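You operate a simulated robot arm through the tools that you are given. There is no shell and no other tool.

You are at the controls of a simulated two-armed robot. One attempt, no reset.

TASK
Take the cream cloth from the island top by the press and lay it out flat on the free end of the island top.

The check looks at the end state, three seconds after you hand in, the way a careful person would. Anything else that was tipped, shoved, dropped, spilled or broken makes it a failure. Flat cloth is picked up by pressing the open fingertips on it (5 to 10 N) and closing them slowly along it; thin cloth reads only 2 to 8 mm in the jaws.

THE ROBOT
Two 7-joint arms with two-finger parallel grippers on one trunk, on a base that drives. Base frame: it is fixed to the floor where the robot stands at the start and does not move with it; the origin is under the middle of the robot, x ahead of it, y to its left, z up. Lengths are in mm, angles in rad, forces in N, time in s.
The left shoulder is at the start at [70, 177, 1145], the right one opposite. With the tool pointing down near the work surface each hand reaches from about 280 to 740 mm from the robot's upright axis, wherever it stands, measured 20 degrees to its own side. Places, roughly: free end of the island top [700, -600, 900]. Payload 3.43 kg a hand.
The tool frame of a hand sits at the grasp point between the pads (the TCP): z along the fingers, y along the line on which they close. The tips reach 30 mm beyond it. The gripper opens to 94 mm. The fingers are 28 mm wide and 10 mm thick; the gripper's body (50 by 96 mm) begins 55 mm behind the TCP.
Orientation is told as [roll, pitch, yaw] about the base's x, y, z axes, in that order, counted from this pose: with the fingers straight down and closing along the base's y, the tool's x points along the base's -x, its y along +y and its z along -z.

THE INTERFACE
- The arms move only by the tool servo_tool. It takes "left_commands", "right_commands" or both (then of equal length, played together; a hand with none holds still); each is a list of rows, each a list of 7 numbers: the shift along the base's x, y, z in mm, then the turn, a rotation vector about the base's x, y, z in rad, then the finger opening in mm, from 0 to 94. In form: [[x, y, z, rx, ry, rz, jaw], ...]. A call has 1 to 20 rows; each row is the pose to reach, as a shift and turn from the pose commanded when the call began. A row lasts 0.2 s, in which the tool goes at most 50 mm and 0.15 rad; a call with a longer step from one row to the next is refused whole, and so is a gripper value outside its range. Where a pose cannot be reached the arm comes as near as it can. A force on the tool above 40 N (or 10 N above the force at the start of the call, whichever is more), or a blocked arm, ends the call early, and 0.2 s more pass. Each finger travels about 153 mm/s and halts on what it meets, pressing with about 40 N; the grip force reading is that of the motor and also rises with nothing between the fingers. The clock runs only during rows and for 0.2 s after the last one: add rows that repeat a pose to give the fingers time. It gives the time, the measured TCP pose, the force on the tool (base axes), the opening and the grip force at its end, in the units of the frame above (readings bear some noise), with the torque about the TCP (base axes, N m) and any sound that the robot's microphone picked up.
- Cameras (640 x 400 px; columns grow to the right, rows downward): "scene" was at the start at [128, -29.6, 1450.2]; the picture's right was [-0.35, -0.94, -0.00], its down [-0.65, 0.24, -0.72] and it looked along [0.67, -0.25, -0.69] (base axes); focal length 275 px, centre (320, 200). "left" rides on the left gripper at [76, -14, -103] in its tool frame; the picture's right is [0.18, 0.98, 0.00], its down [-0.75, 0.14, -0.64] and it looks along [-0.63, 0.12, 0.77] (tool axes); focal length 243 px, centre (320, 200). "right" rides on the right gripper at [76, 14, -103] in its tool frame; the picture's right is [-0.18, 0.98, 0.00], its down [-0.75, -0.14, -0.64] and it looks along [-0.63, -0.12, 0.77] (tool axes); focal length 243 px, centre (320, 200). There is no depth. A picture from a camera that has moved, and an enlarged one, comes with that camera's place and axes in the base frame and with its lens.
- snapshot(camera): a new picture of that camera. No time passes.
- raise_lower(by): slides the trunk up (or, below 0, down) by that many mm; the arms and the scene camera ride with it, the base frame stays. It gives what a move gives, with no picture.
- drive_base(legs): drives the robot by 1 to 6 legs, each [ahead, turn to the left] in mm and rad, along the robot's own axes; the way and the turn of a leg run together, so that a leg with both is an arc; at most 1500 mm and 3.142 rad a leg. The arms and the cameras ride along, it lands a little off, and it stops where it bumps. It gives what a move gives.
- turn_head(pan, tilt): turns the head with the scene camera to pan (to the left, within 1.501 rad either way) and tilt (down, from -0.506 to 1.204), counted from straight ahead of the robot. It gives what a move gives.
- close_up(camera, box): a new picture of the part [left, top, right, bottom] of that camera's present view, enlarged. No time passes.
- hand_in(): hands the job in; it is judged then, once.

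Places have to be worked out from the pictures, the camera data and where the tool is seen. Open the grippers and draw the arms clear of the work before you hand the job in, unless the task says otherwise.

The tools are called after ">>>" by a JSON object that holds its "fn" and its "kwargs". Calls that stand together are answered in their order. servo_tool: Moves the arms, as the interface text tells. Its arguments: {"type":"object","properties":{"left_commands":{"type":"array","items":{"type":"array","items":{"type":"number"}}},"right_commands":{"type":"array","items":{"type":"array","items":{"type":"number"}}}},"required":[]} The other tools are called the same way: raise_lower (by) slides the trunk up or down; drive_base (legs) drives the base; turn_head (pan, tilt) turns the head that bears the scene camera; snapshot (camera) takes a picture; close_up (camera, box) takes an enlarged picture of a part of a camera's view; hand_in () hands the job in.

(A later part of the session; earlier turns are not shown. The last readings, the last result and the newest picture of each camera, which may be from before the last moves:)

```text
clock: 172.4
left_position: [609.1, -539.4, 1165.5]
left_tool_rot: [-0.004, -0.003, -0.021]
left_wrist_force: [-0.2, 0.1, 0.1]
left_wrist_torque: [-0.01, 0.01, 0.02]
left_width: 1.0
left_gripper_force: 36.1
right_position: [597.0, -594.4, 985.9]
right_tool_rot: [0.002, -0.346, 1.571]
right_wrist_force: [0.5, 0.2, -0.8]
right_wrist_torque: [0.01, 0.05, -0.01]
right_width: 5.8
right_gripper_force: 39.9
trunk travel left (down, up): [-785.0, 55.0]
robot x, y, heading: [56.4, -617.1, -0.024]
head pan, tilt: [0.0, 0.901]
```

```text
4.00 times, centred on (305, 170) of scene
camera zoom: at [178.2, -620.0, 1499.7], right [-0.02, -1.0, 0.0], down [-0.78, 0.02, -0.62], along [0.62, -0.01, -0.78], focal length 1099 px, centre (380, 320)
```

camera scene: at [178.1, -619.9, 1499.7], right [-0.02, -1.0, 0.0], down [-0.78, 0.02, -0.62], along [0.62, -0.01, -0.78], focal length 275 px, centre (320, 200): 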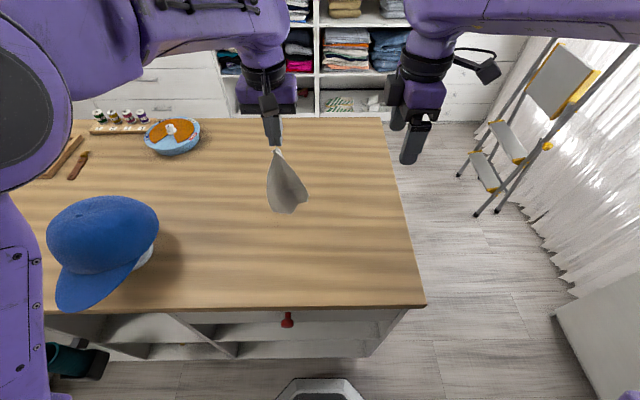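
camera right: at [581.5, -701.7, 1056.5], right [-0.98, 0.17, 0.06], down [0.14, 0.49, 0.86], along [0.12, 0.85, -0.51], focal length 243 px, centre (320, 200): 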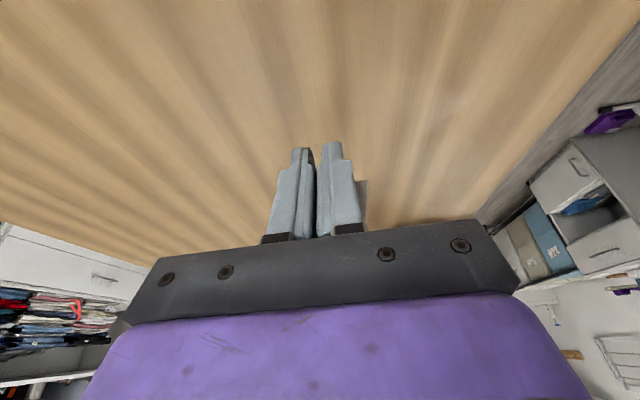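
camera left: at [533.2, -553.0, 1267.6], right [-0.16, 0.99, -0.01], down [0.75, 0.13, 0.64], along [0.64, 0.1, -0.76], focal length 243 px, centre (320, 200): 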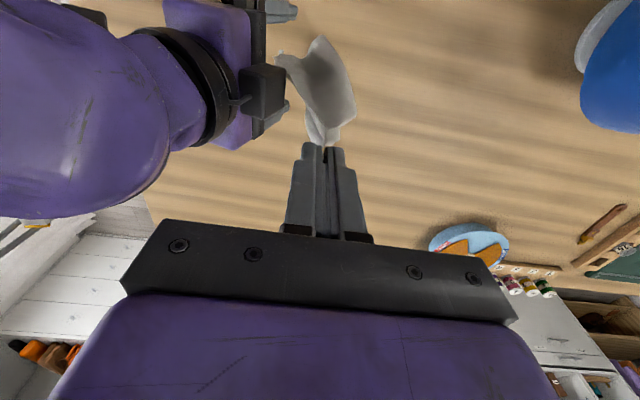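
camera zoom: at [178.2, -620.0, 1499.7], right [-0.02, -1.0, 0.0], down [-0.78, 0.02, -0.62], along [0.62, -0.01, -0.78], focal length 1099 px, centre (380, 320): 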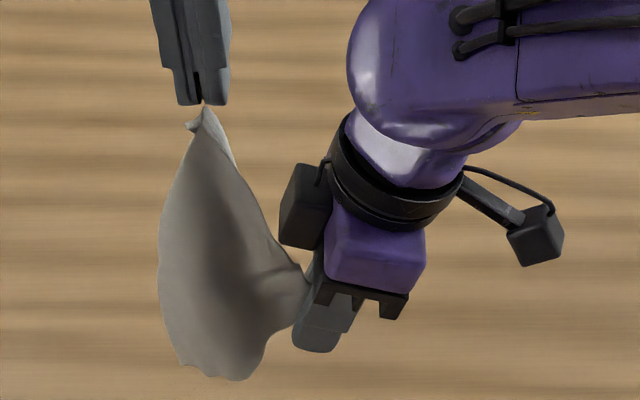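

The right hand holds the NR corner (5.8 mm, several layers of the crumple). I swing it outward and up on an arc around the left hand, straightening it to vertical, so the near edge becomes horizontal and the cloth hangs from its two corners.

>>> {"fn": "servo_tool", "kwargs": {"right_commands": [[1, -18.8, 10.6, -0.03, 0, 0, 0], [2, -39.8, 22.9, -0.07, 0, 0, 0], [4, -58.6, 38.1, -0.12, 0, 0, 0], [6, -75.1, 55.9, -0.17, 0, 0, 0], [8, -88.6, 76, -0.22, 0, 0, 0], [10, -99, 98, -0.27, 0, 0, 0], [12, -105.6, 121.4, -0.32, 0, 0, 0], [12, -108.6, 145.5, -0.35, 0, 0, 0], [12, -108.6, 160, -0.35, 0, 0, 0], [12, -108.6, 175, -0.35, 0, 0, 0], [12, -108.6, 175, -0.35, 0, 0, 0], [12, -108.6, 175, -0.35, 0, 0, 0]]}}

>>> {"fn": "close_up", "kwargs": {"camera": "scene", "box": [240, 90, 400, 210]}}

>>> {"fn": "snapshot", "kwargs": {"camera": "left"}}

```text
clock: 175.0
left_position: [609.8, -542.0, 1165.8]
left_tool_rot: [-0.006, -0.004, -0.023]
left_wrist_force: [1.0, -4.3, 1.5]
left_wrist_torque: [-0.11, -0.04, 0.1]
left_width: 1.3
left_gripper_force: 36.1
right_position: [606.3, -701.6, 1159.4]
right_tool_rot: [-0.001, 0.006, 1.571]
right_wrist_force: [0.2, 4.3, -0.8]
right_wrist_torque: [-0.08, 0.01, 0.01]
right_width: 6.0
right_gripper_force: 39.5
trunk travel left (down, up): [-785.0, 55.0]
robot x, y, heading: [52.8, -619.1, -0.018]
head pan, tilt: [0.0, 0.901]
```

```text
3.33 times, centred on (320, 150) of scene
camera zoom: at [178.3, -620.1, 1499.7], right [-0.02, -1.0, 0.0], down [-0.78, 0.02, -0.62], along [0.62, -0.01, -0.78], focal length 916 px, centre (320, 367)
```

zoom: 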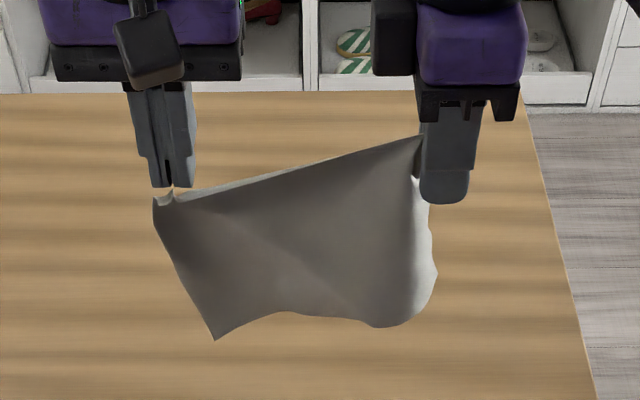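

```text
taken
camera left: at [533.3, -553.1, 1267.7], right [-0.16, 0.99, -0.01], down [0.75, 0.13, 0.64], along [0.64, 0.1, -0.76], focal length 243 px, centre (320, 200)
```

left: 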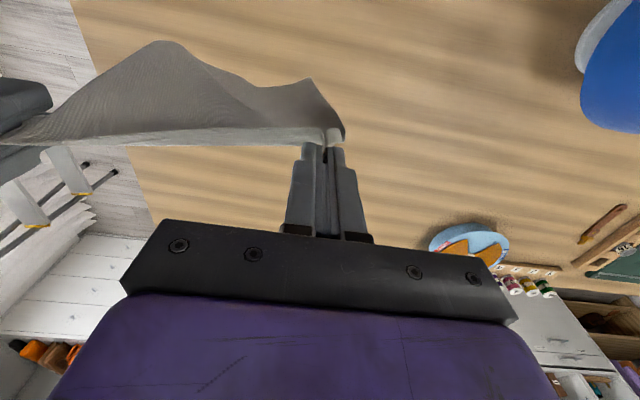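

Now the cloth hangs cleanly from both near corners with the near edge taut. I lower to just above touch and go forward to x≈690, tipping both hands slightly forward for reach, then let it settle.

>>> {"fn": "servo_tool", "kwargs": {"left_commands": [[5, 0, -10, 0, -0.03, 0, 0], [12, 0, -20, 0, -0.06, 0, 0], [22, 0, -32, 0, -0.1, 0, 0], [32, 0, -44, 0, -0.13, 0, 0], [44, 0, -56, 0, -0.16, 0, 0], [56, 0, -68, 0, -0.2, 0, 0], [68, 0, -80, 0, -0.2, 0, 0], [78, 0, -88, 0, -0.2, 0, 0], [82, 0, -91, 0, -0.2, 0, 0], [82, 0, -91, 0, -0.2, 0, 0], [82, 0, -91, 0, -0.2, 0, 0], [82, 0, -91, 0, -0.2, 0, 0], [82, 0, -91, 0, -0.2, 0, 0]], "right_commands": [[5, 1, -16, 0, -0.03, 0, 0], [12, 2, -32, 0, -0.06, 0, 0], [22, 2, -50, 0, -0.1, 0, 0], [32, 2, -68, 0, -0.13, 0, 0], [44, 2, -84, 0, -0.16, 0, 0], [56, 2, -98, 0, -0.2, 0, 0], [68, 2, -112, 0, -0.2, 0, 0], [80, 2, -121, 0, -0.2, 0, 0], [85, 2, -124, 0, -0.2, 0, 0], [85, 2, -124, 0, -0.2, 0, 0], [85, 2, -124, 0, -0.2, 0, 0], [85, 2, -124, 0, -0.2, 0, 0], [85, 2, -124, 0, -0.2, 0, 0]]}}

>>> {"fn": "close_up", "kwargs": {"camera": "scene", "box": [240, 100, 400, 210]}}

>>> {"fn": "snapshot", "kwargs": {"camera": "left"}}

>>> {"fn": "snapshot", "kwargs": {"camera": "right"}}

```text
clock: 177.8
left_position: [692.6, -539.9, 1075.5]
left_tool_rot: [-0.001, -0.204, -0.02]
left_wrist_force: [-0.4, 0.4, 0.2]
left_wrist_torque: [0.0, 0.01, -0.01]
left_width: 1.3
left_gripper_force: 35.7
right_position: [693.8, -698.7, 1034.2]
right_tool_rot: [-0.201, 0.005, 1.571]
right_wrist_force: [0.3, -0.1, 0.3]
right_wrist_torque: [-0.01, 0.04, -0.02]
right_width: 6.2
right_gripper_force: 40.0
trunk travel left (down, up): [-785.0, 55.0]
robot x, y, heading: [54.6, -617.9, -0.021]
head pan, tilt: [0.0, 0.901]
```

```text
3.64 times, centred on (320, 155) of scene
camera zoom: at [178.2, -620.1, 1499.7], right [-0.02, -1.0, 0.0], down [-0.78, 0.02, -0.62], along [0.62, -0.01, -0.78], focal length 999 px, centre (320, 364)
```

zoom: 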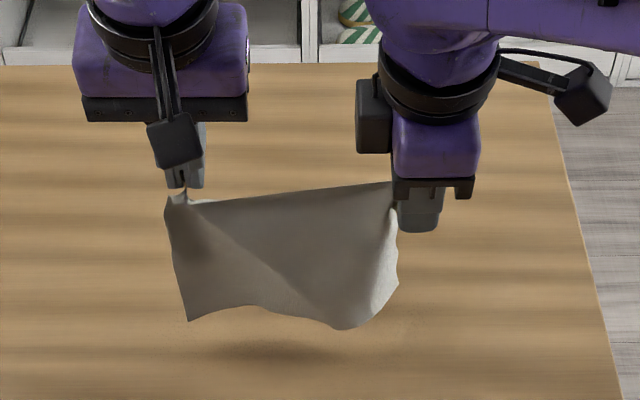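

```text
taken
camera left: at [596.6, -552.3, 1159.9], right [-0.16, 0.99, -0.04], down [0.61, 0.13, 0.78], along [0.78, 0.1, -0.62], focal length 243 px, centre (320, 200)
```

left: 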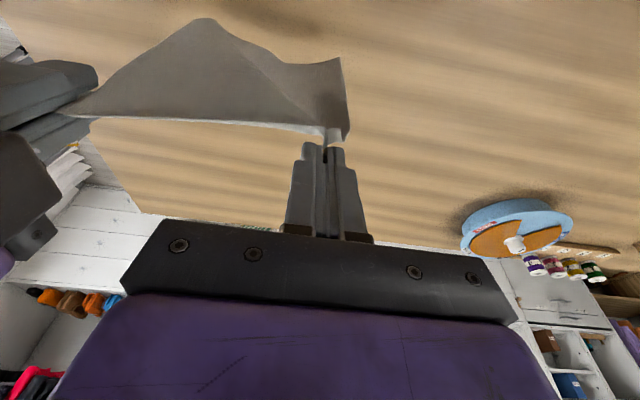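

```text
taken
camera right: at [659.5, -774.8, 1133.4], right [-0.96, 0.18, -0.2], down [0.01, 0.76, 0.65], along [0.27, 0.63, -0.73], focal length 243 px, centre (320, 200)
```

right: 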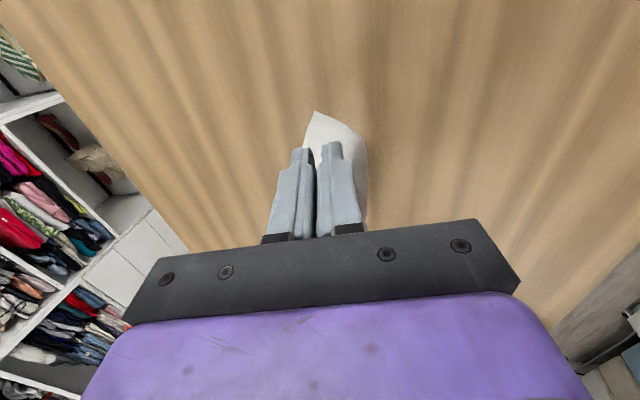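

The free edge hangs about 10–20 mm above the top. I use a small back-and-forward swing so the edge swings forward at the moment I touch down, then start drawing back.

>>> {"fn": "servo_tool", "kwargs": {"left_commands": [[-10, 0, 0, 0, 0, 0, 0], [-20, 0, 0, 0, 0, 0, 0], [-30, 0, 0, 0, 0, 0, 0], [-40, 0, 0, 0, 0, 0, 0], [-40, 0, 0, 0, 0, 0, 0], [-40, 0, 0, 0, 0, 0, 0], [-40, 0, 0, 0, 0, 0, 0], [-40, 0, 0, 0, 0, 0, 0], [-22, 0, 0, 0, 0, 0, 0], [-2, 0, -4, 0, 0, 0, 0], [0, 0, -18, 0, 0, 0, 0], [-8, 0, -26, 0, 0, 0, 0], [-20, 0, -33, 0, 0, 0, 0], [-32, 0, -40, 0, 0, 0, 0], [-44, 0, -48, 0, 0, 0, 0]], "right_commands": [[-10, 0, 0, 0, 0, 0, 0], [-20, 0, 0, 0, 0, 0, 0], [-30, 0, 0, 0, 0, 0, 0], [-40, 0, 0, 0, 0, 0, 0], [-40, 0, 0, 0, 0, 0, 0], [-40, 0, 0, 0, 0, 0, 0], [-40, 0, 0, 0, 0, 0, 0], [-40, 0, 0, 0, 0, 0, 0], [-22, 0, 0, 0, 0, 0, 0], [-2, 0, -4, 0, 0, 0, 0], [0, 0, -18, 0, 0, 0, 0], [-8, 0, -26, 0, 0, 0, 0], [-20, 0, -33, 0, 0, 0, 0], [-32, 0, -40, 0, 0, 0, 0], [-44, 0, -48, 0, 0, 0, 0]]}}

>>> {"fn": "close_up", "kwargs": {"camera": "scene", "box": [240, 110, 400, 220]}}

>>> {"fn": "snapshot", "kwargs": {"camera": "left"}}

>>> {"fn": "snapshot", "kwargs": {"camera": "right"}}

```text
clock: 181.0
left_position: [647.4, -540.5, 1030.1]
left_tool_rot: [0.0, -0.206, -0.02]
left_wrist_force: [-0.8, -0.3, -0.8]
left_wrist_torque: [0.0, -0.03, 0.04]
left_width: 1.4
left_gripper_force: 35.9
right_position: [649.9, -699.4, 987.7]
right_tool_rot: [-0.2, 0.004, 1.571]
right_wrist_force: [-0.2, -0.1, -1.2]
right_wrist_torque: [-0.02, 0.01, 0.04]
right_width: 5.9
right_gripper_force: 39.6
trunk travel left (down, up): [-785.0, 55.0]
robot x, y, heading: [50.7, -615.0, -0.028]
head pan, tilt: [0.0, 0.901]
```

```text
3.64 times, centred on (320, 165) of scene
camera zoom: at [177.4, -620.1, 1499.8], right [-0.02, -1.0, 0.0], down [-0.78, 0.02, -0.62], along [0.62, -0.01, -0.78], focal length 999 px, centre (320, 327)
```

zoom: 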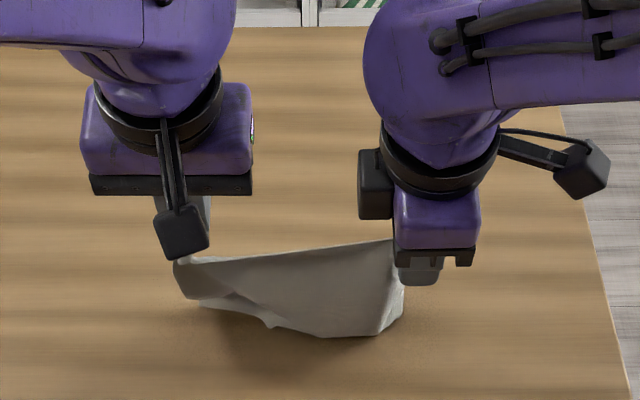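

```text
taken
camera left: at [551.7, -553.4, 1113.3], right [-0.16, 0.99, -0.04], down [0.61, 0.13, 0.78], along [0.78, 0.1, -0.62], focal length 243 px, centre (320, 200)
```

left: 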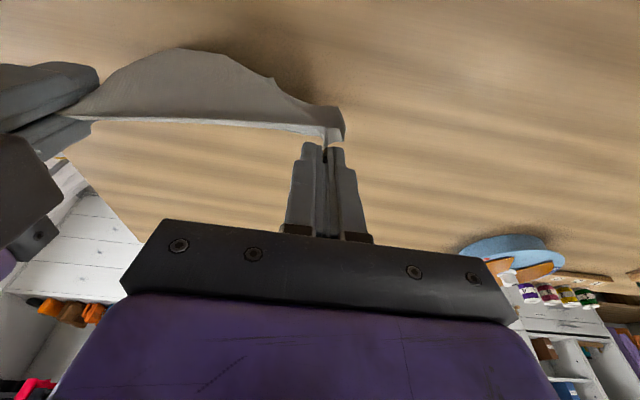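

```text
taken
camera right: at [615.3, -775.6, 1086.9], right [-0.96, 0.18, -0.2], down [0.01, 0.76, 0.65], along [0.27, 0.63, -0.73], focal length 243 px, centre (320, 200)
```

right: 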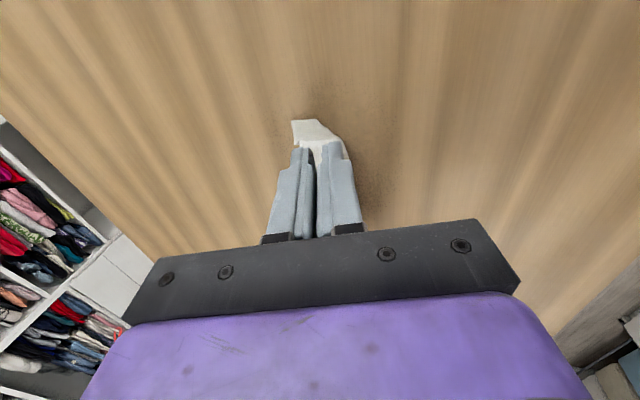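

Let me zoom on the lower edge.

>>> {"fn": "close_up", "kwargs": {"camera": "scene", "box": [275, 165, 350, 215]}}

>>> {"fn": "close_up", "kwargs": {"camera": "right", "box": [250, 90, 400, 200]}}

>>> {"fn": "close_up", "kwargs": {"camera": "left", "box": [60, 30, 360, 170]}}

```text
8.00 times, centred on (312, 190) of scene
camera zoom: at [177.4, -620.1, 1499.8], right [-0.02, -1.0, 0.0], down [-0.78, 0.02, -0.62], along [0.62, -0.01, -0.78], focal length 2198 px, centre (380, 280)
```

zoom: 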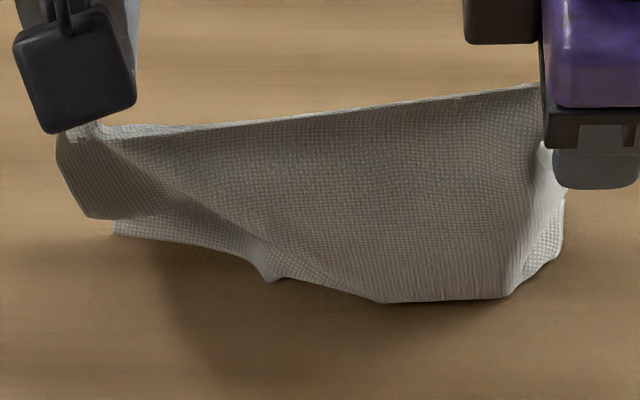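

```text
3.64 times, centred on (325, 145) of right
camera zoom: at [615.3, -775.6, 1086.9], right [-0.96, 0.18, -0.2], down [0.01, 0.76, 0.65], along [0.27, 0.63, -0.73], focal length 882 px, centre (302, 400)
```

zoom: 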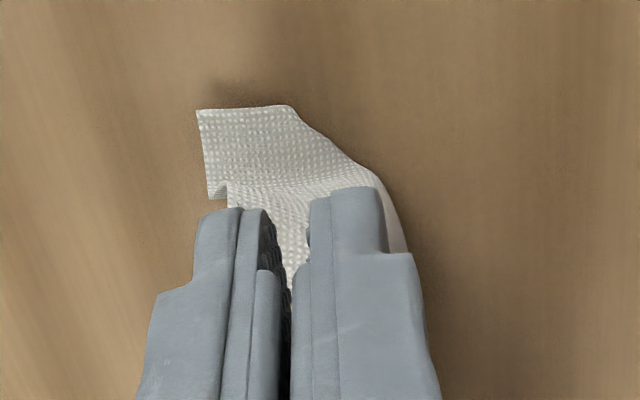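

```text
2.13 times, centred on (210, 100) of left
camera zoom: at [551.7, -553.4, 1113.3], right [-0.16, 0.99, -0.04], down [0.61, 0.13, 0.78], along [0.78, 0.1, -0.62], focal length 518 px, centre (555, 413)
```

zoom: 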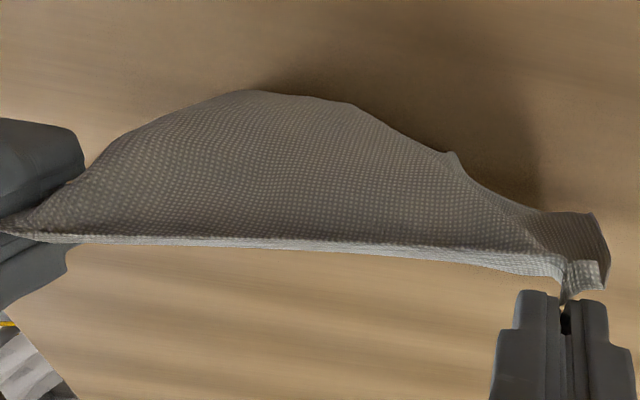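

The right half lies forward but the left half of the free edge curled back slightly. I lift again, let it settle, and repeat with a stronger, timed forward swing (half a pendulum period) before dropping to touch.

>>> {"fn": "servo_tool", "kwargs": {"left_commands": [[0, 0, 20, 0, 0, 0, 0], [-10, 0, 40, 0, 0, 0, 0], [-22, 0, 48, 0, 0, 0, 0], [-34, 0, 48, 0, 0, 0, 0], [-34, 0, 48, 0, 0, 0, 0], [-34, 0, 48, 0, 0, 0, 0], [-34, 0, 48, 0, 0, 0, 0], [-34, 0, 48, 0, 0, 0, 0], [-34, 0, 48, 0, 0, 0, 0], [-34, 0, 48, 0, 0, 0, 0], [6, 0, 48, 0, 0, 0, 0], [46, 0, 48, 0, 0, 0, 0], [46, 0, 22, 0, 0, 0, 0], [40, 0, 12, 0, 0, 0, 0], [30, 0, 4, 0, 0, 0, 0], [20, 0, -4, 0, 0, 0, 0], [8, 0, -12, 0, 0, 0, 0], [-4, 0, -20, 0, 0, 0, 0]], "right_commands": [[0, 0, 20, 0, 0, 0, 0], [-10, 0, 40, 0, 0, 0, 0], [-22, 0, 48, 0, 0, 0, 0], [-34, 0, 48, 0, 0, 0, 0], [-34, 0, 48, 0, 0, 0, 0], [-34, 0, 48, 0, 0, 0, 0], [-34, 0, 48, 0, 0, 0, 0], [-34, 0, 48, 0, 0, 0, 0], [-34, 0, 48, 0, 0, 0, 0], [-34, 0, 48, 0, 0, 0, 0], [6, 0, 48, 0, 0, 0, 0], [46, 0, 48, 0, 0, 0, 0], [46, 0, 22, 0, 0, 0, 0], [40, 0, 12, 0, 0, 0, 0], [30, 0, 4, 0, 0, 0, 0], [20, 0, -4, 0, 0, 0, 0], [8, 0, -12, 0, 0, 0, 0], [-4, 0, -20, 0, 0, 0, 0]]}}

>>> {"fn": "close_up", "kwargs": {"camera": "scene", "box": [265, 155, 355, 215]}}

>>> {"fn": "close_up", "kwargs": {"camera": "right", "box": [220, 70, 420, 200]}}

>>> {"fn": "close_up", "kwargs": {"camera": "left", "box": [60, 30, 360, 170]}}

```text
clock: 184.8
left_position: [643.4, -539.7, 1008.5]
left_tool_rot: [0.0, -0.206, -0.021]
left_wrist_force: [0.2, -1.5, -0.2]
left_wrist_torque: [-0.02, -0.01, 0.01]
left_width: 1.6
left_gripper_force: 36.6
right_position: [646.6, -701.1, 967.4]
right_tool_rot: [-0.2, 0.006, 1.57]
right_wrist_force: [1.0, 0.8, -0.3]
right_wrist_torque: [-0.02, 0.04, 0.0]
right_width: 6.2
right_gripper_force: 39.8
trunk travel left (down, up): [-785.0, 55.0]
robot x, y, heading: [55.0, -614.0, -0.025]
head pan, tilt: [0.0, 0.901]
```

```text
6.67 times, centred on (310, 185) of scene
camera zoom: at [177.4, -619.9, 1499.8], right [-0.02, -1.0, 0.0], down [-0.78, 0.02, -0.62], along [0.62, -0.01, -0.78], focal length 1832 px, centre (387, 300)
```

zoom: 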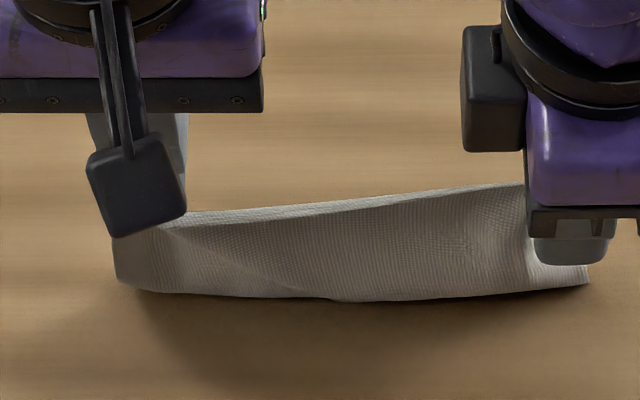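

```text
3.08 times, centred on (320, 135) of right
camera zoom: at [611.8, -778.0, 1066.3], right [-0.96, 0.18, -0.2], down [0.01, 0.76, 0.65], along [0.27, 0.63, -0.73], focal length 746 px, centre (320, 400)
```

zoom: 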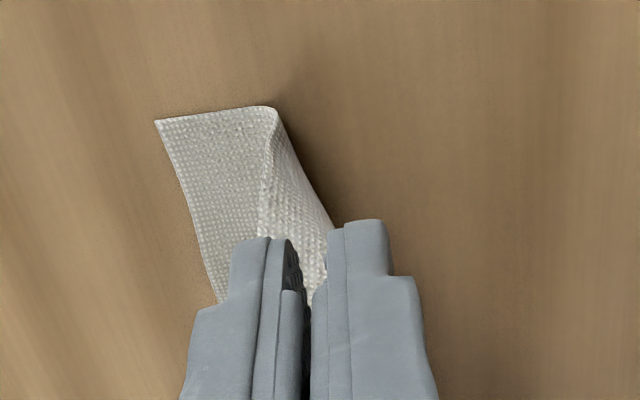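

```text
2.13 times, centred on (210, 100) of left
camera zoom: at [547.0, -552.5, 1092.7], right [-0.16, 0.99, -0.04], down [0.61, 0.13, 0.78], along [0.78, 0.1, -0.62], focal length 518 px, centre (555, 413)
```

zoom: 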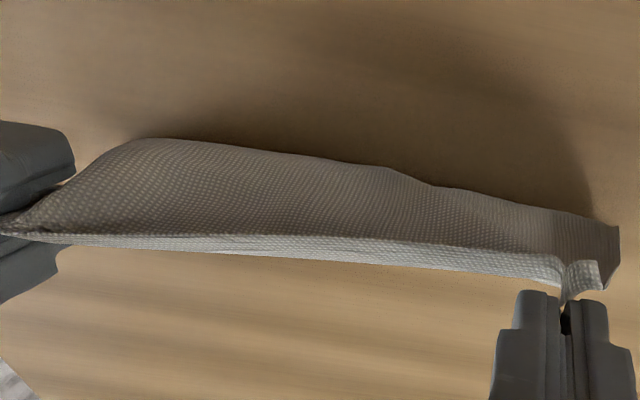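

That worked: the whole free edge now lies forward on the table. I continue drawing back and down; the left hand returns to vertical while the right leans back toward the robot so its corner will fall outward on release.

>>> {"fn": "servo_tool", "kwargs": {"left_commands": [[-8, 0, -9, 0, 0, 0, 0], [-17, 0, -18, 0, 0, 0, 0], [-26, 0, -28, 0, 0.02, 0, 0], [-35, 0, -38, 0, 0.05, 0, 0], [-44, 0, -48, 0, 0.08, 0, 0], [-52, 0, -58, 0, 0.11, 0, 0], [-60, 0, -68, 0, 0.14, 0, 0], [-67, 0, -77, 0, 0.17, 0, 0], [-73, 0, -85, 0, 0.2, 0, 0], [-78, 0, -92, 0, 0.2, 0, 0], [-78, 0, -92, 0, 0.2, 0, 0]], "right_commands": [[-8, 0, -6, 0, -0.04, 0, 0], [-17, 0, -12, 0, -0.09, 0, 0], [-26, 0, -18, 0, -0.15, 0, 0], [-35, 0, -24, 0, -0.22, 0, 0], [-44, 0, -30, 0, -0.29, 0, 0], [-52, 0, -36, 0, -0.36, 0, 0], [-60, 0, -41, 0, -0.43, 0, 0], [-67, 0, -45, 0, -0.5, 0, 0], [-73, 0, -48, 0, -0.56, 0, 0], [-78, 0, -50, 0, -0.6, 0, 0], [-78, 0, -50, 0, -0.6, 0, 0]]}}

>>> {"fn": "close_up", "kwargs": {"camera": "scene", "box": [250, 150, 370, 240]}}

>>> {"fn": "snapshot", "kwargs": {"camera": "right"}}

>>> {"fn": "snapshot", "kwargs": {"camera": "left"}}

```text
clock: 187.2
left_position: [564.5, -542.8, 914.0]
left_tool_rot: [-0.004, -0.003, -0.021]
left_wrist_force: [0.3, -1.3, -0.2]
left_wrist_torque: [0.0, -0.01, 0.0]
left_width: 1.1
left_gripper_force: 35.9
right_position: [569.3, -700.4, 917.9]
right_tool_rot: [-0.802, 0.003, 1.569]
right_wrist_force: [0.3, 0.1, -0.2]
right_wrist_torque: [-0.02, 0.02, 0.04]
right_width: 6.0
right_gripper_force: 40.4
right hand out of reach, approached as far as the arm can: row 6, 7
trunk travel left (down, up): [-785.0, 55.0]
robot x, y, heading: [56.1, -615.5, -0.015]
head pan, tilt: [0.0, 0.901]
```

```text
4.44 times, centred on (310, 195) of scene
camera zoom: at [178.2, -620.7, 1499.7], right [-0.02, -1.0, 0.0], down [-0.78, 0.02, -0.62], along [0.62, -0.01, -0.78], focal length 1221 px, centre (364, 222)
```

zoom: 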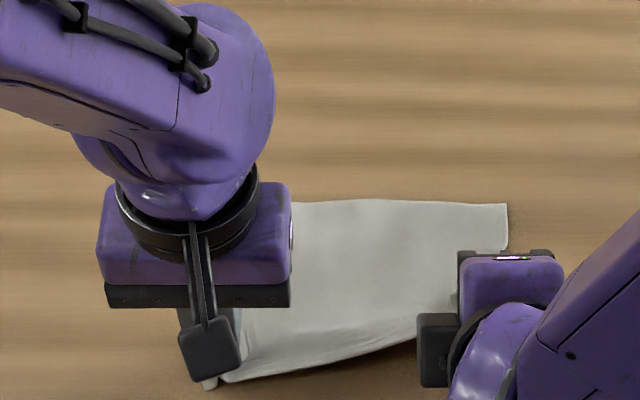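

```text
taken
camera right: at [483.7, -777.1, 979.4], right [-0.68, 0.18, -0.71], down [-0.36, 0.76, 0.55], along [0.63, 0.63, -0.45], focal length 243 px, centre (320, 200)
```

right: 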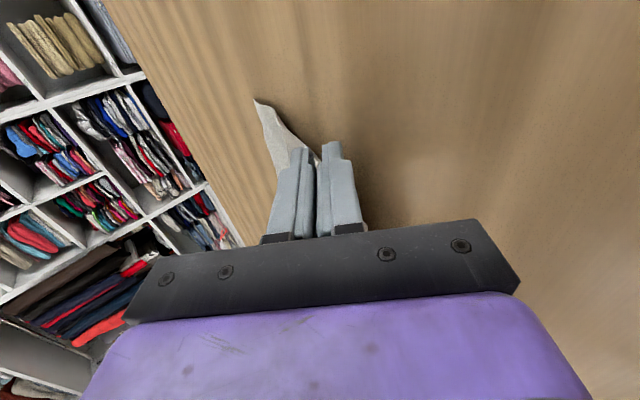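

```text
taken
camera left: at [488.3, -554.1, 1016.1], right [-0.16, 0.99, 0.0], down [0.75, 0.13, 0.64], along [0.64, 0.1, -0.77], focal length 243 px, centre (320, 200)
```

left: 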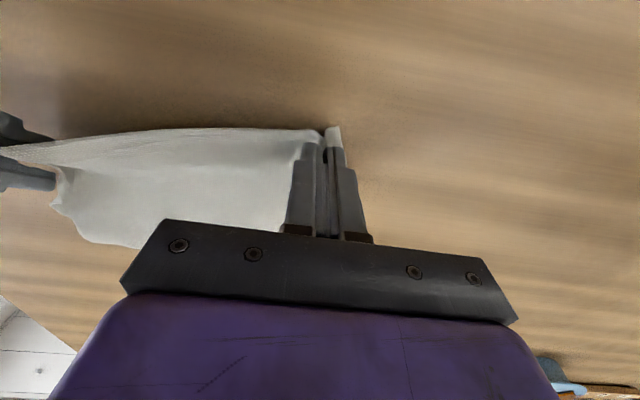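

The cloth lies out well; near edge held at the left corner on the table and at the leaning right hand. I open the right jaws, rising slightly so the lower finger stays off the table, and slide that hand out sideways so the corner drops outward.

>>> {"fn": "servo_tool", "kwargs": {"right_commands": [[0, 0, -4, 0, 0, 0, 0], [0, 0, -3, 0, 0, 0, 8], [0, 0, 0, 0, 0, 0, 14], [0, 0, 3, 0, 0, 0, 20], [0, 0, 6, 0, 0, 0, 26], [0, 0, 8, 0, 0, 0, 30], [0, 0, 8, 0, 0, 0, 30], [0, -7, 8, 0, 0, 0, 30], [0, -15, 8, 0, 0, 0, 30], [0, -24, 8, 0, 0, 0, 30], [0, -34, 9, 0, 0, 0, 30], [0, -46, 12, 0, 0, 0, 30], [0, -60, 16, 0, 0, 0, 30], [0, -75, 22, 0, 0, 0, 30]]}}

>>> {"fn": "close_up", "kwargs": {"camera": "scene", "box": [250, 150, 380, 245]}}

>>> {"fn": "close_up", "kwargs": {"camera": "left", "box": [0, 60, 360, 260]}}

```text
clock: 190.2
left_position: [564.4, -542.6, 915.1]
left_tool_rot: [-0.004, -0.007, -0.021]
left_wrist_force: [0.4, 0.8, 0.1]
left_wrist_torque: [0.02, 0.01, -0.01]
left_width: 1.2
left_gripper_force: 36.3
right_position: [566.9, -776.8, 941.7]
right_tool_rot: [-0.8, 0.004, 1.569]
right_wrist_force: [0.4, -0.2, 0.4]
right_wrist_torque: [0.01, -0.01, 0.02]
right_width: 29.9
right_gripper_force: 0.0
trunk travel left (down, up): [-785.0, 55.0]
robot x, y, heading: [50.4, -619.7, -0.023]
head pan, tilt: [0.0, 0.901]
```

```text
4.21 times, centred on (315, 198) of scene
camera zoom: at [177.8, -621.4, 1499.7], right [-0.02, -1.0, 0.0], down [-0.78, 0.02, -0.62], along [0.62, -0.01, -0.78], focal length 1157 px, centre (341, 210)
```

zoom: 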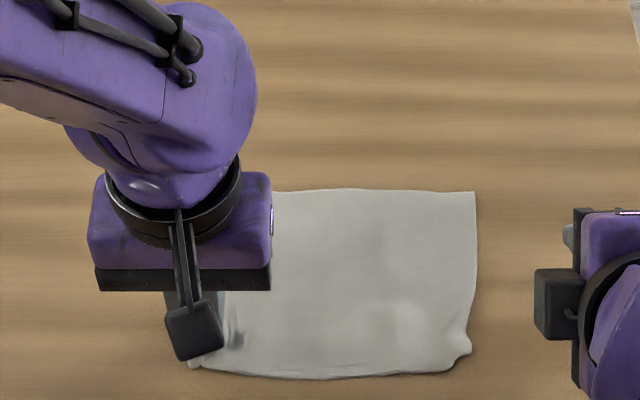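

```text
1.78 times, centred on (180, 160) of left
camera zoom: at [488.2, -554.7, 1016.5], right [-0.16, 0.99, 0.0], down [0.75, 0.13, 0.64], along [0.64, 0.1, -0.76], focal length 431 px, centre (569, 271)
```

zoom: 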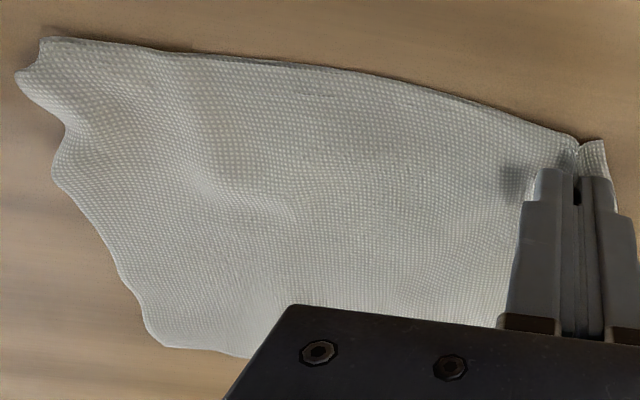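

Very good — the right corner dropped outward and the cloth lies flat. Now the left corner: light contact, then open with the inner finger held and the outer moving out, as worked before.

>>> {"fn": "servo_tool", "kwargs": {"left_commands": [[0, 0, -1, 0, 0, 0, 0], [0, 0, -2, 0, 0, 0, 0], [0, 0, -3, 0, 0, 0, 0], [0, 0, -4, 0, 0, 0, 0], [0, 0, -4, 0, 0, 0, 0]]}}

```text
clock: 191.4
left_position: [567.0, -541.9, 913.9]
left_tool_rot: [-0.006, -0.006, -0.02]
left_wrist_force: [1.1, -0.2, 6.9]
left_wrist_torque: [-0.01, 0.04, 0.03]
left_width: 1.4
left_gripper_force: 36.6
right_position: [566.3, -775.8, 942.3]
right_tool_rot: [-0.802, 0.002, 1.567]
right_wrist_force: [0.6, 0.7, -0.6]
right_wrist_torque: [0.04, -0.01, 0.03]
right_width: 30.0
right_gripper_force: 0.0
trunk travel left (down, up): [-785.0, 55.0]
robot x, y, heading: [48.5, -615.2, -0.018]
head pan, tilt: [0.0, 0.901]
```

>>> {"fn": "servo_tool", "kwargs": {"left_commands": [[0, 0, 0.5, 0, 0, 0, 2], [0, 1, 0.5, 0, 0, 0, 4], [0, 2, 0.5, 0, 0, 0, 6], [0, 3, 0.5, 0, 0, 0, 8], [0, 4, 0.5, 0, 0, 0, 10], [0, 5, 0.5, 0, 0, 0, 12], [0, 6, 0.5, 0, 0, 0, 14], [0, 7, 0.5, 0, 0, 0, 16], [0, 8, 0.5, 0, 0, 0, 18], [0, 9, 0.5, 0, 0, 0, 20], [0, 10, 0.5, 0, 0, 0, 22], [0, 10, 0.5, 0, 0, 0, 22]]}}

>>> {"fn": "close_up", "kwargs": {"camera": "left", "box": [140, 60, 460, 260]}}

```text
clock: 194.0
left_position: [565.4, -531.7, 910.4]
left_tool_rot: [-0.003, -0.007, -0.021]
left_wrist_force: [0.1, -0.8, 4.9]
left_wrist_torque: [0.04, 0.03, -0.02]
left_width: 20.8
left_gripper_force: 0.0
right_position: [566.8, -775.9, 940.4]
right_tool_rot: [-0.801, 0.002, 1.567]
right_wrist_force: [0.2, -0.1, -0.8]
right_wrist_torque: [0.02, 0.01, 0.01]
right_width: 30.1
right_gripper_force: 0.2
trunk travel left (down, up): [-785.0, 55.0]
robot x, y, heading: [50.6, -621.3, -0.021]
head pan, tilt: [0.0, 0.901]
```

```text
2.00 times, centred on (300, 160) of left
camera zoom: at [488.4, -544.5, 1012.9], right [-0.16, 0.99, -0.01], down [0.75, 0.13, 0.65], along [0.64, 0.1, -0.76], focal length 485 px, centre (360, 280)
```

zoom: 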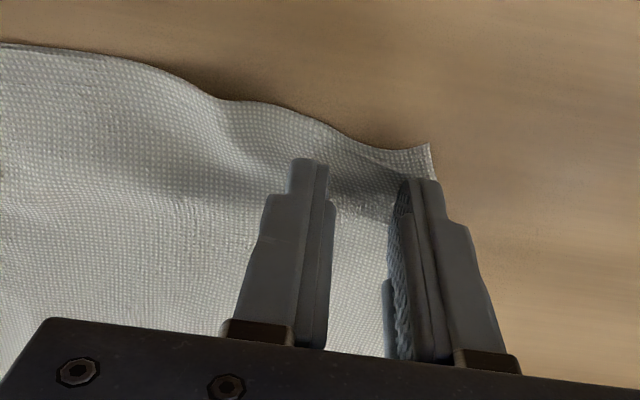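

The corner opened out; a soft wave remains along the near edge beside it. I lift the left hand and also clear the right hand, then look.

>>> {"fn": "servo_tool", "kwargs": {"left_commands": [[0, 0, 3, 0, 0, 0, 23], [0, 0, 8, 0, 0, 0, 24], [0, 0, 16, 0, 0, 0, 24], [0, 5, 30, 0, 0, 0, 24], [-10, 15, 55, 0, 0, 0, 24], [-25, 35, 85, 0, 0, 0, 24], [-45, 60, 110, 0, 0, 0, 24], [-65, 85, 135, 0, 0, 0, 24], [-85, 110, 155, 0, 0, 0, 24], [-85, 110, 155, 0, 0, 0, 24]], "right_commands": [[0, -5, 15, 0, 0.05, 0, 30], [0, -12, 35, 0, 0.15, 0, 30], [0, -20, 55, 0, 0.25, 0, 30], [-5, -28, 80, 0, 0.36, 0, 30], [-10, -36, 105, 0, 0.47, 0, 30], [-15, -44, 130, 0, 0.58, 0, 30], [-20, -52, 155, 0, 0.69, 0, 30], [-25, -60, 175, 0, 0.8, 0, 30], [-25, -60, 180, 0, 0.8, 0, 30], [-25, -60, 180, 0, 0.8, 0, 30]]}}

>>> {"fn": "close_up", "kwargs": {"camera": "scene", "box": [255, 165, 375, 245]}}

>>> {"fn": "snapshot", "kwargs": {"camera": "scene"}}

```text
clock: 196.2
left_position: [478.4, -421.7, 1068.5]
left_tool_rot: [-0.005, -0.005, -0.021]
left_wrist_force: [0.0, 0.6, -0.8]
left_wrist_torque: [-0.05, -0.03, 0.01]
left_width: 23.8
left_gripper_force: 0.0
right_position: [543.9, -837.9, 1120.9]
right_tool_rot: [0.002, 0.003, 1.573]
right_wrist_force: [0.0, 0.1, 0.0]
right_wrist_torque: [0.0, 0.02, 0.03]
right_width: 30.0
right_gripper_force: 0.1
trunk travel left (down, up): [-785.0, 55.0]
robot x, y, heading: [50.3, -614.4, -0.018]
head pan, tilt: [0.0, 0.901]
```

```text
5.00 times, centred on (315, 205) of scene
camera zoom: at [179.2, -621.2, 1499.6], right [-0.02, -1.0, 0.0], down [-0.78, 0.02, -0.62], along [0.62, -0.01, -0.78], focal length 1374 px, centre (345, 175)
```

zoom: 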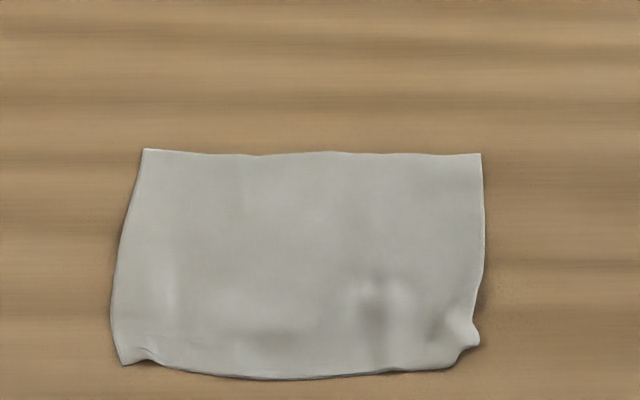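

```text
taken
camera scene: at [179.2, -621.2, 1499.6], right [-0.02, -1.0, 0.0], down [-0.78, 0.02, -0.62], along [0.62, -0.01, -0.78], focal length 275 px, centre (320, 200)
```

scene: 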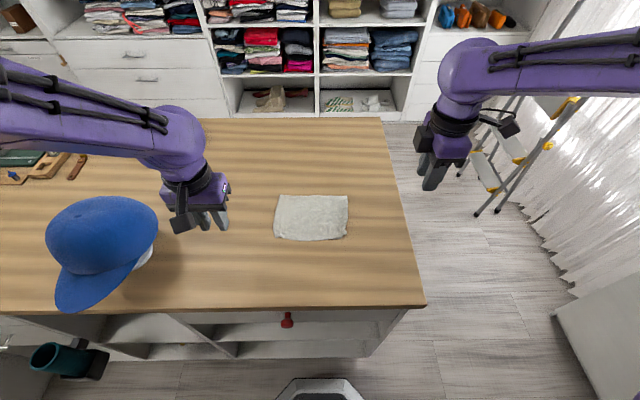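

The cloth is laid out at x≈540–690, y≈-510 to -708. I zoom in on the two near corners for their detail.

>>> {"fn": "close_up", "kwargs": {"camera": "scene", "box": [330, 218, 356, 244]}}

>>> {"fn": "close_up", "kwargs": {"camera": "scene", "box": [270, 222, 300, 246]}}

```text
15.38 times, centred on (343, 231) of scene
camera zoom: at [179.2, -621.2, 1499.6], right [-0.02, -1.0, 0.0], down [-0.78, 0.02, -0.62], along [0.62, -0.01, -0.78], focal length 4228 px, centre (-34, -277)
```

zoom: 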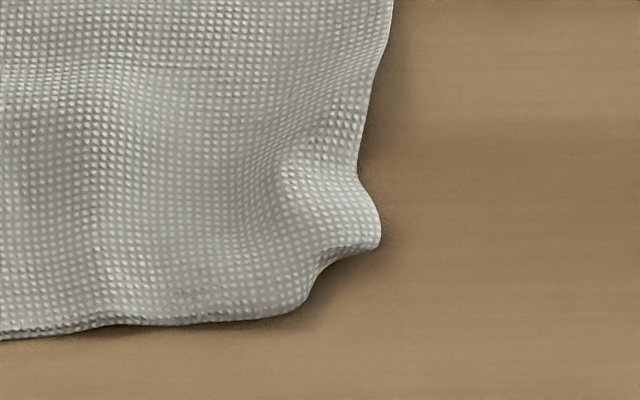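

```text
16.00 times, centred on (285, 234) of scene
camera zoom: at [179.2, -621.2, 1499.6], right [-0.02, -1.0, 0.0], down [-0.78, 0.02, -0.62], along [0.62, -0.01, -0.78], focal length 4397 px, centre (880, -344)
```

zoom: 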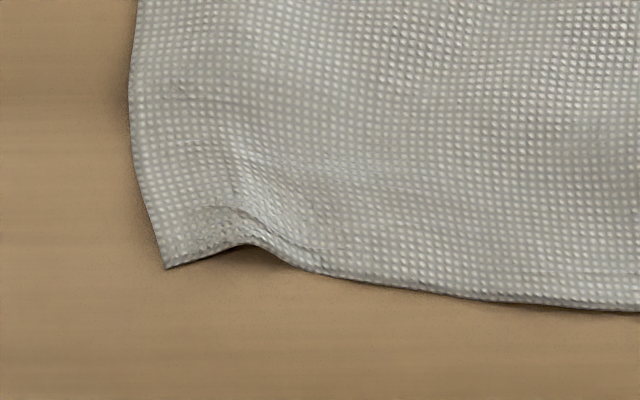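

Only small residues remain: a little tent at the near left corner and a curl at the near right one. A straight tow of the whole cloth away from me, pulled from its far edge with both hands, should draw these flat (and centre it better); I bring both hands over the far edge.

>>> {"fn": "servo_tool", "kwargs": {"left_commands": [[16, -10, -2, 0, 0, 0, 28], [34, -22, -8, 0, 0, 0, 30], [52, -34, -16, 0, 0, 0, 30], [70, -46, -26, 0, 0, 0, 30], [88, -58, -38, 0, 0, 0, 30], [106, -70, -50, 0, 0, 0, 30], [124, -82, -64, 0, 0, 0, 30], [142, -94, -80, 0, 0, 0, 30], [160, -106, -96, 0, 0, 0, 30], [176, -116, -112, 0, 0, 0, 30], [188, -122, -124, 0, 0, 0, 30], [190, -122, -130, 0, 0, 0, 30], [190, -122, -130, 0, 0, 0, 30]], "right_commands": [[10, 12, -5, 0, 0, -0.13, 30], [20, 24, -12, 0, 0, -0.27, 30], [30, 36, -22, 0, 0, -0.4, 30], [42, 50, -34, 0, 0, -0.54, 30], [54, 64, -48, 0, 0, -0.67, 30], [66, 78, -64, 0, 0, -0.81, 30], [78, 92, -80, 0, 0, -0.94, 30], [90, 108, -98, 0, 0, -1.08, 30], [102, 124, -116, 0, 0, -1.21, 30], [112, 138, -134, 0, 0, -1.35, 30], [120, 150, -152, 0, 0, -1.48, 30], [126, 160, -168, 0, 0, -1.59, 30], [126, 162, -182, 0, 0, -1.59, 30]]}}

>>> {"fn": "snapshot", "kwargs": {"camera": "left"}}

>>> {"fn": "snapshot", "kwargs": {"camera": "right"}}

```text
clock: 199.0
left_position: [667.8, -543.5, 936.5]
left_tool_rot: [-0.003, -0.004, -0.019]
left_wrist_force: [-1.2, 0.8, -0.9]
left_wrist_torque: [-0.01, -0.01, -0.01]
left_width: 29.7
left_gripper_force: 0.1
right_position: [669.3, -671.5, 938.9]
right_tool_rot: [-0.001, 0.006, -0.02]
right_wrist_force: [-0.9, 0.3, 1.0]
right_wrist_torque: [-0.02, -0.02, -0.02]
right_width: 29.8
right_gripper_force: 0.0
trunk travel left (down, up): [-785.0, 55.0]
robot x, y, heading: [50.7, -615.4, -0.023]
head pan, tilt: [0.0, 0.901]
```

```text
taken
camera left: at [592.1, -554.9, 1037.7], right [-0.16, 0.99, 0.0], down [0.75, 0.13, 0.64], along [0.64, 0.1, -0.76], focal length 243 px, centre (320, 200)
```

left: 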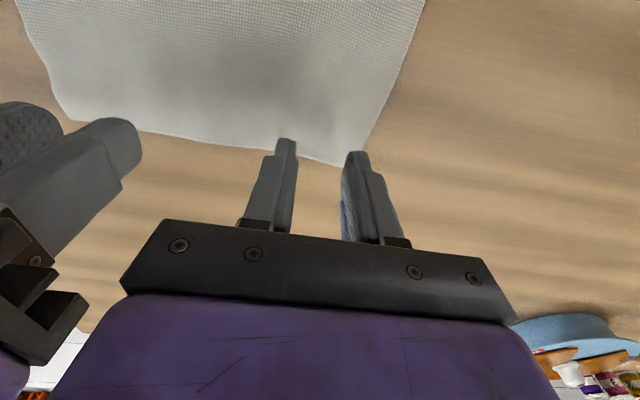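

```text
taken
camera right: at [594.0, -657.6, 1042.8], right [0.2, 0.98, 0.0], down [0.75, -0.16, 0.64], along [0.62, -0.13, -0.77], focal length 243 px, centre (320, 200)
```

right: 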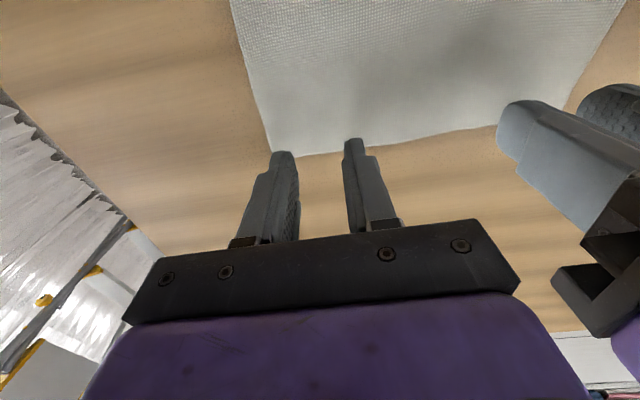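

The fingers would land on the far edge line; I shift 12 mm inward and come down to light contact with both.

>>> {"fn": "servo_tool", "kwargs": {"left_commands": [[-6, 0, -8, 0, 0, 0, 30], [-12, 0, -15, 0, 0, 0, 30], [-12, 0, -20, 0, 0, 0, 30], [-12, 0, -23, 0, 0, 0, 30], [-12, 0, -25, 0, 0, 0, 30], [-12, 0, -26, 0, 0, 0, 30], [-12, 0, -26, 0, 0, 0, 30]], "right_commands": [[-6, 0, -10, 0, 0, 0, 30], [-12, 0, -17, 0, 0, 0, 30], [-12, 0, -22, 0, 0, 0, 30], [-12, 0, -25, 0, 0, 0, 30], [-12, 0, -27, 0, 0, 0, 30], [-12, 0, -28.5, 0, 0, 0, 30], [-12, 0, -28.5, 0, 0, 0, 30]]}}

```text
clock: 200.6
left_position: [658.3, -544.0, 910.4]
left_tool_rot: [-0.006, -0.006, -0.019]
left_wrist_force: [1.6, -0.2, 7.6]
left_wrist_torque: [0.17, -0.06, -0.04]
left_width: 29.7
left_gripper_force: 0.0
right_position: [656.4, -674.3, 911.5]
right_tool_rot: [0.0, 0.002, -0.019]
right_wrist_force: [2.7, 0.6, 9.9]
right_wrist_torque: [-0.03, -0.09, 0.01]
right_width: 30.2
right_gripper_force: 0.1
trunk travel left (down, up): [-785.0, 55.0]
robot x, y, heading: [51.9, -616.8, -0.021]
head pan, tilt: [0.0, 0.901]
```

Contact at 8 and 10 N. I tow both hands together by +50 mm in x at 20 mm/s.

>>> {"fn": "servo_tool", "kwargs": {"left_commands": [[4, 0, 0, 0, 0, 0, 30], [8, 0.3, 0, 0, 0, 0, 30], [12, 0.6, 0, 0, 0, 0, 30], [16, 0.9, 0, 0, 0, 0, 30], [20, 1, 0, 0, 0, 0, 30], [24, 1, 0, 0, 0, 0, 30], [28, 1, 0, 0, 0, 0, 30], [32, 1, 0, 0, 0, 0, 30], [36, 1, 0, 0, 0, 0, 30], [40, 1, 0, 0, 0, 0, 30], [44, 1, 0, 0, 0, 0, 30], [48, 1, 0, 0, 0, 0, 30], [50, 1, 0, 0, 0, 0, 30], [50, 1, 0, 0, 0, 0, 30]], "right_commands": [[4, 0, 0, 0, 0, 0, 30], [8, -0.3, 0, 0, 0, 0, 30], [12, -0.6, 0, 0, 0, 0, 30], [16, -0.9, 0, 0, 0, 0, 30], [20, -1, 0, 0, 0, 0, 30], [24, -1, 0, 0, 0, 0, 30], [28, -1, 0, 0, 0, 0, 30], [32, -1, 0, 0, 0, 0, 30], [36, -1, 0, 0, 0, 0, 30], [40, -1, 0, 0, 0, 0, 30], [44, -1, 0, 0, 0, 0, 30], [48, -1, 0, 0, 0, 0, 30], [50, -1, 0, 0, 0, 0, 30], [50, -1, 0, 0, 0, 0, 30]]}}

>>> {"fn": "close_up", "kwargs": {"camera": "scene", "box": [255, 150, 375, 235]}}

```text
clock: 203.6
left_position: [707.3, -541.8, 910.8]
left_tool_rot: [-0.005, -0.006, -0.023]
left_wrist_force: [0.2, -0.2, 0.1]
left_wrist_torque: [0.02, -0.02, 0.0]
left_width: 30.1
left_gripper_force: 0.0
right_position: [702.7, -675.5, 911.2]
right_tool_rot: [-0.001, 0.0, -0.019]
right_wrist_force: [-2.3, 0.3, 11.9]
right_wrist_torque: [0.02, -0.03, -0.02]
right_width: 30.2
right_gripper_force: 0.1
trunk travel left (down, up): [-785.0, 55.0]
robot x, y, heading: [53.7, -614.3, -0.021]
head pan, tilt: [0.0, 0.901]
```

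```text
4.71 times, centred on (315, 192) of scene
camera zoom: at [175.4, -619.8, 1500.0], right [-0.02, -1.0, 0.0], down [-0.78, 0.02, -0.62], along [0.62, -0.01, -0.78], focal length 1293 px, centre (344, 235)
```

zoom: 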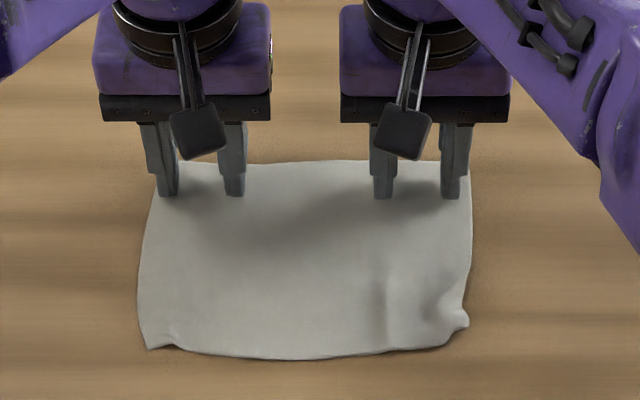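

Flatter now and centred around x≈660. A slight ripple remains near the near right corner (y≈-650), so I lift both hands and bring the right one over it to spread it with the jaws.

>>> {"fn": "servo_tool", "kwargs": {"left_commands": [[0, 0, 3, 0, 0, 0, 30], [0, 0, 8, 0, 0, 0, 30], [0, 0, 20, 0, 0, 0, 30], [0, 5, 40, 0, 0, 0, 30], [-10, 20, 65, 0, 0, 0, 30], [-25, 40, 90, 0, 0, 0, 30], [-45, 65, 110, 0, 0, 0, 30], [-65, 90, 125, 0, 0, 0, 30], [-85, 115, 140, 0, 0, 0, 30], [-105, 130, 150, 0, 0, 0, 30]], "right_commands": [[0, 0, 3, 0, 0, 0, 30], [0, 0, 8, 0, 0, 0, 30], [0, 0, 18, 0, 0, 0, 34], [-15, 2, 30, 0, 0, 0, 38], [-35, 5, 36, 0, 0, 0, 40], [-55, 8, 36, 0, 0, 0, 40], [-75, 10, 36, 0, 0, 0, 40], [-95, 11, 30, 0, 0, 0, 40], [-100, 11, 20, 0, 0, 0, 40], [-100, 11, 10, 0, 0, 0, 40]]}}

>>> {"fn": "close_up", "kwargs": {"camera": "right", "box": [140, 40, 500, 250]}}

>>> {"fn": "close_up", "kwargs": {"camera": "scene", "box": [255, 150, 375, 235]}}

```text
clock: 205.8
left_position: [602.9, -412.2, 1060.2]
left_tool_rot: [-0.004, -0.004, -0.021]
left_wrist_force: [-1.2, -0.1, -0.9]
left_wrist_torque: [-0.02, 0.0, -0.01]
left_width: 29.8
left_gripper_force: 0.0
right_position: [688.3, -634.3, 923.1]
right_tool_rot: [-0.002, 0.006, -0.02]
right_wrist_force: [0.7, -0.2, 1.0]
right_wrist_torque: [0.03, 0.01, 0.02]
right_width: 40.1
right_gripper_force: 0.0
right hand out of reach, approached as far as the arm can: row 4, 5, 6, 7, 8, 9, 10
trunk travel left (down, up): [-785.0, 55.0]
robot x, y, heading: [49.2, -612.9, -0.024]
head pan, tilt: [0.0, 0.901]
```

```text
1.78 times, centred on (320, 145) of right
camera zoom: at [612.5, -619.3, 1025.8], right [0.2, 0.98, 0.0], down [0.75, -0.15, 0.64], along [0.63, -0.13, -0.77], focal length 431 px, centre (320, 298)
```

zoom: 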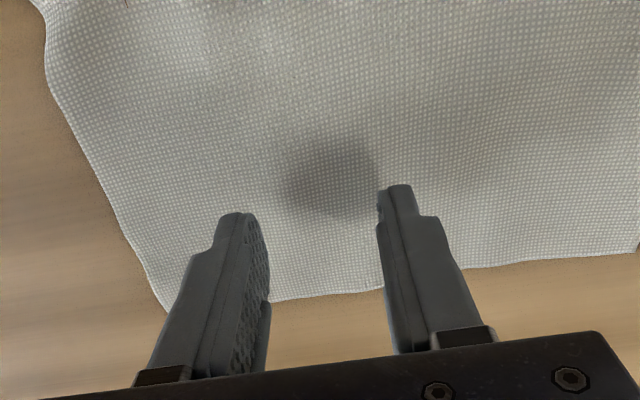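

```text
4.71 times, centred on (315, 192) of scene
camera zoom: at [176.8, -619.6, 1499.8], right [-0.02, -1.0, 0.0], down [-0.78, 0.02, -0.62], along [0.62, -0.01, -0.78], focal length 1293 px, centre (344, 235)
```

zoom: 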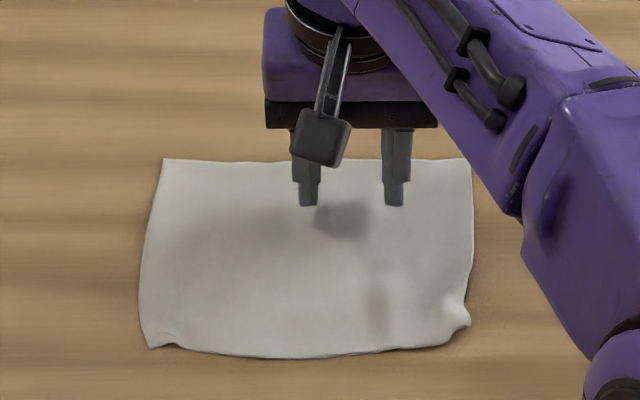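

The right arm could not follow back to x=603 from this posture. I look at the whole picture before moving it again.

>>> {"fn": "snapshot", "kwargs": {"camera": "scene"}}

```text
taken
camera scene: at [176.8, -619.6, 1499.8], right [-0.02, -1.0, 0.0], down [-0.78, 0.02, -0.62], along [0.62, -0.01, -0.78], focal length 275 px, centre (320, 200)
```

scene: 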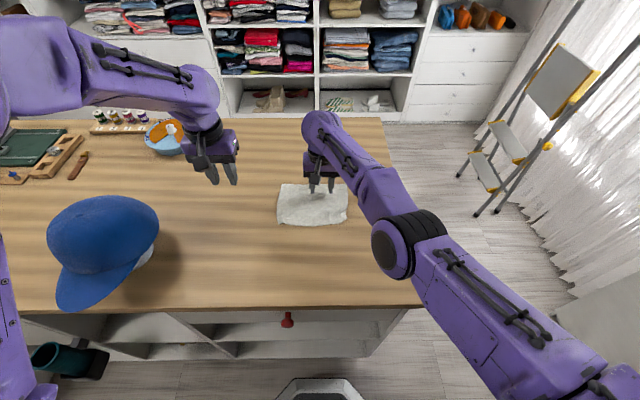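

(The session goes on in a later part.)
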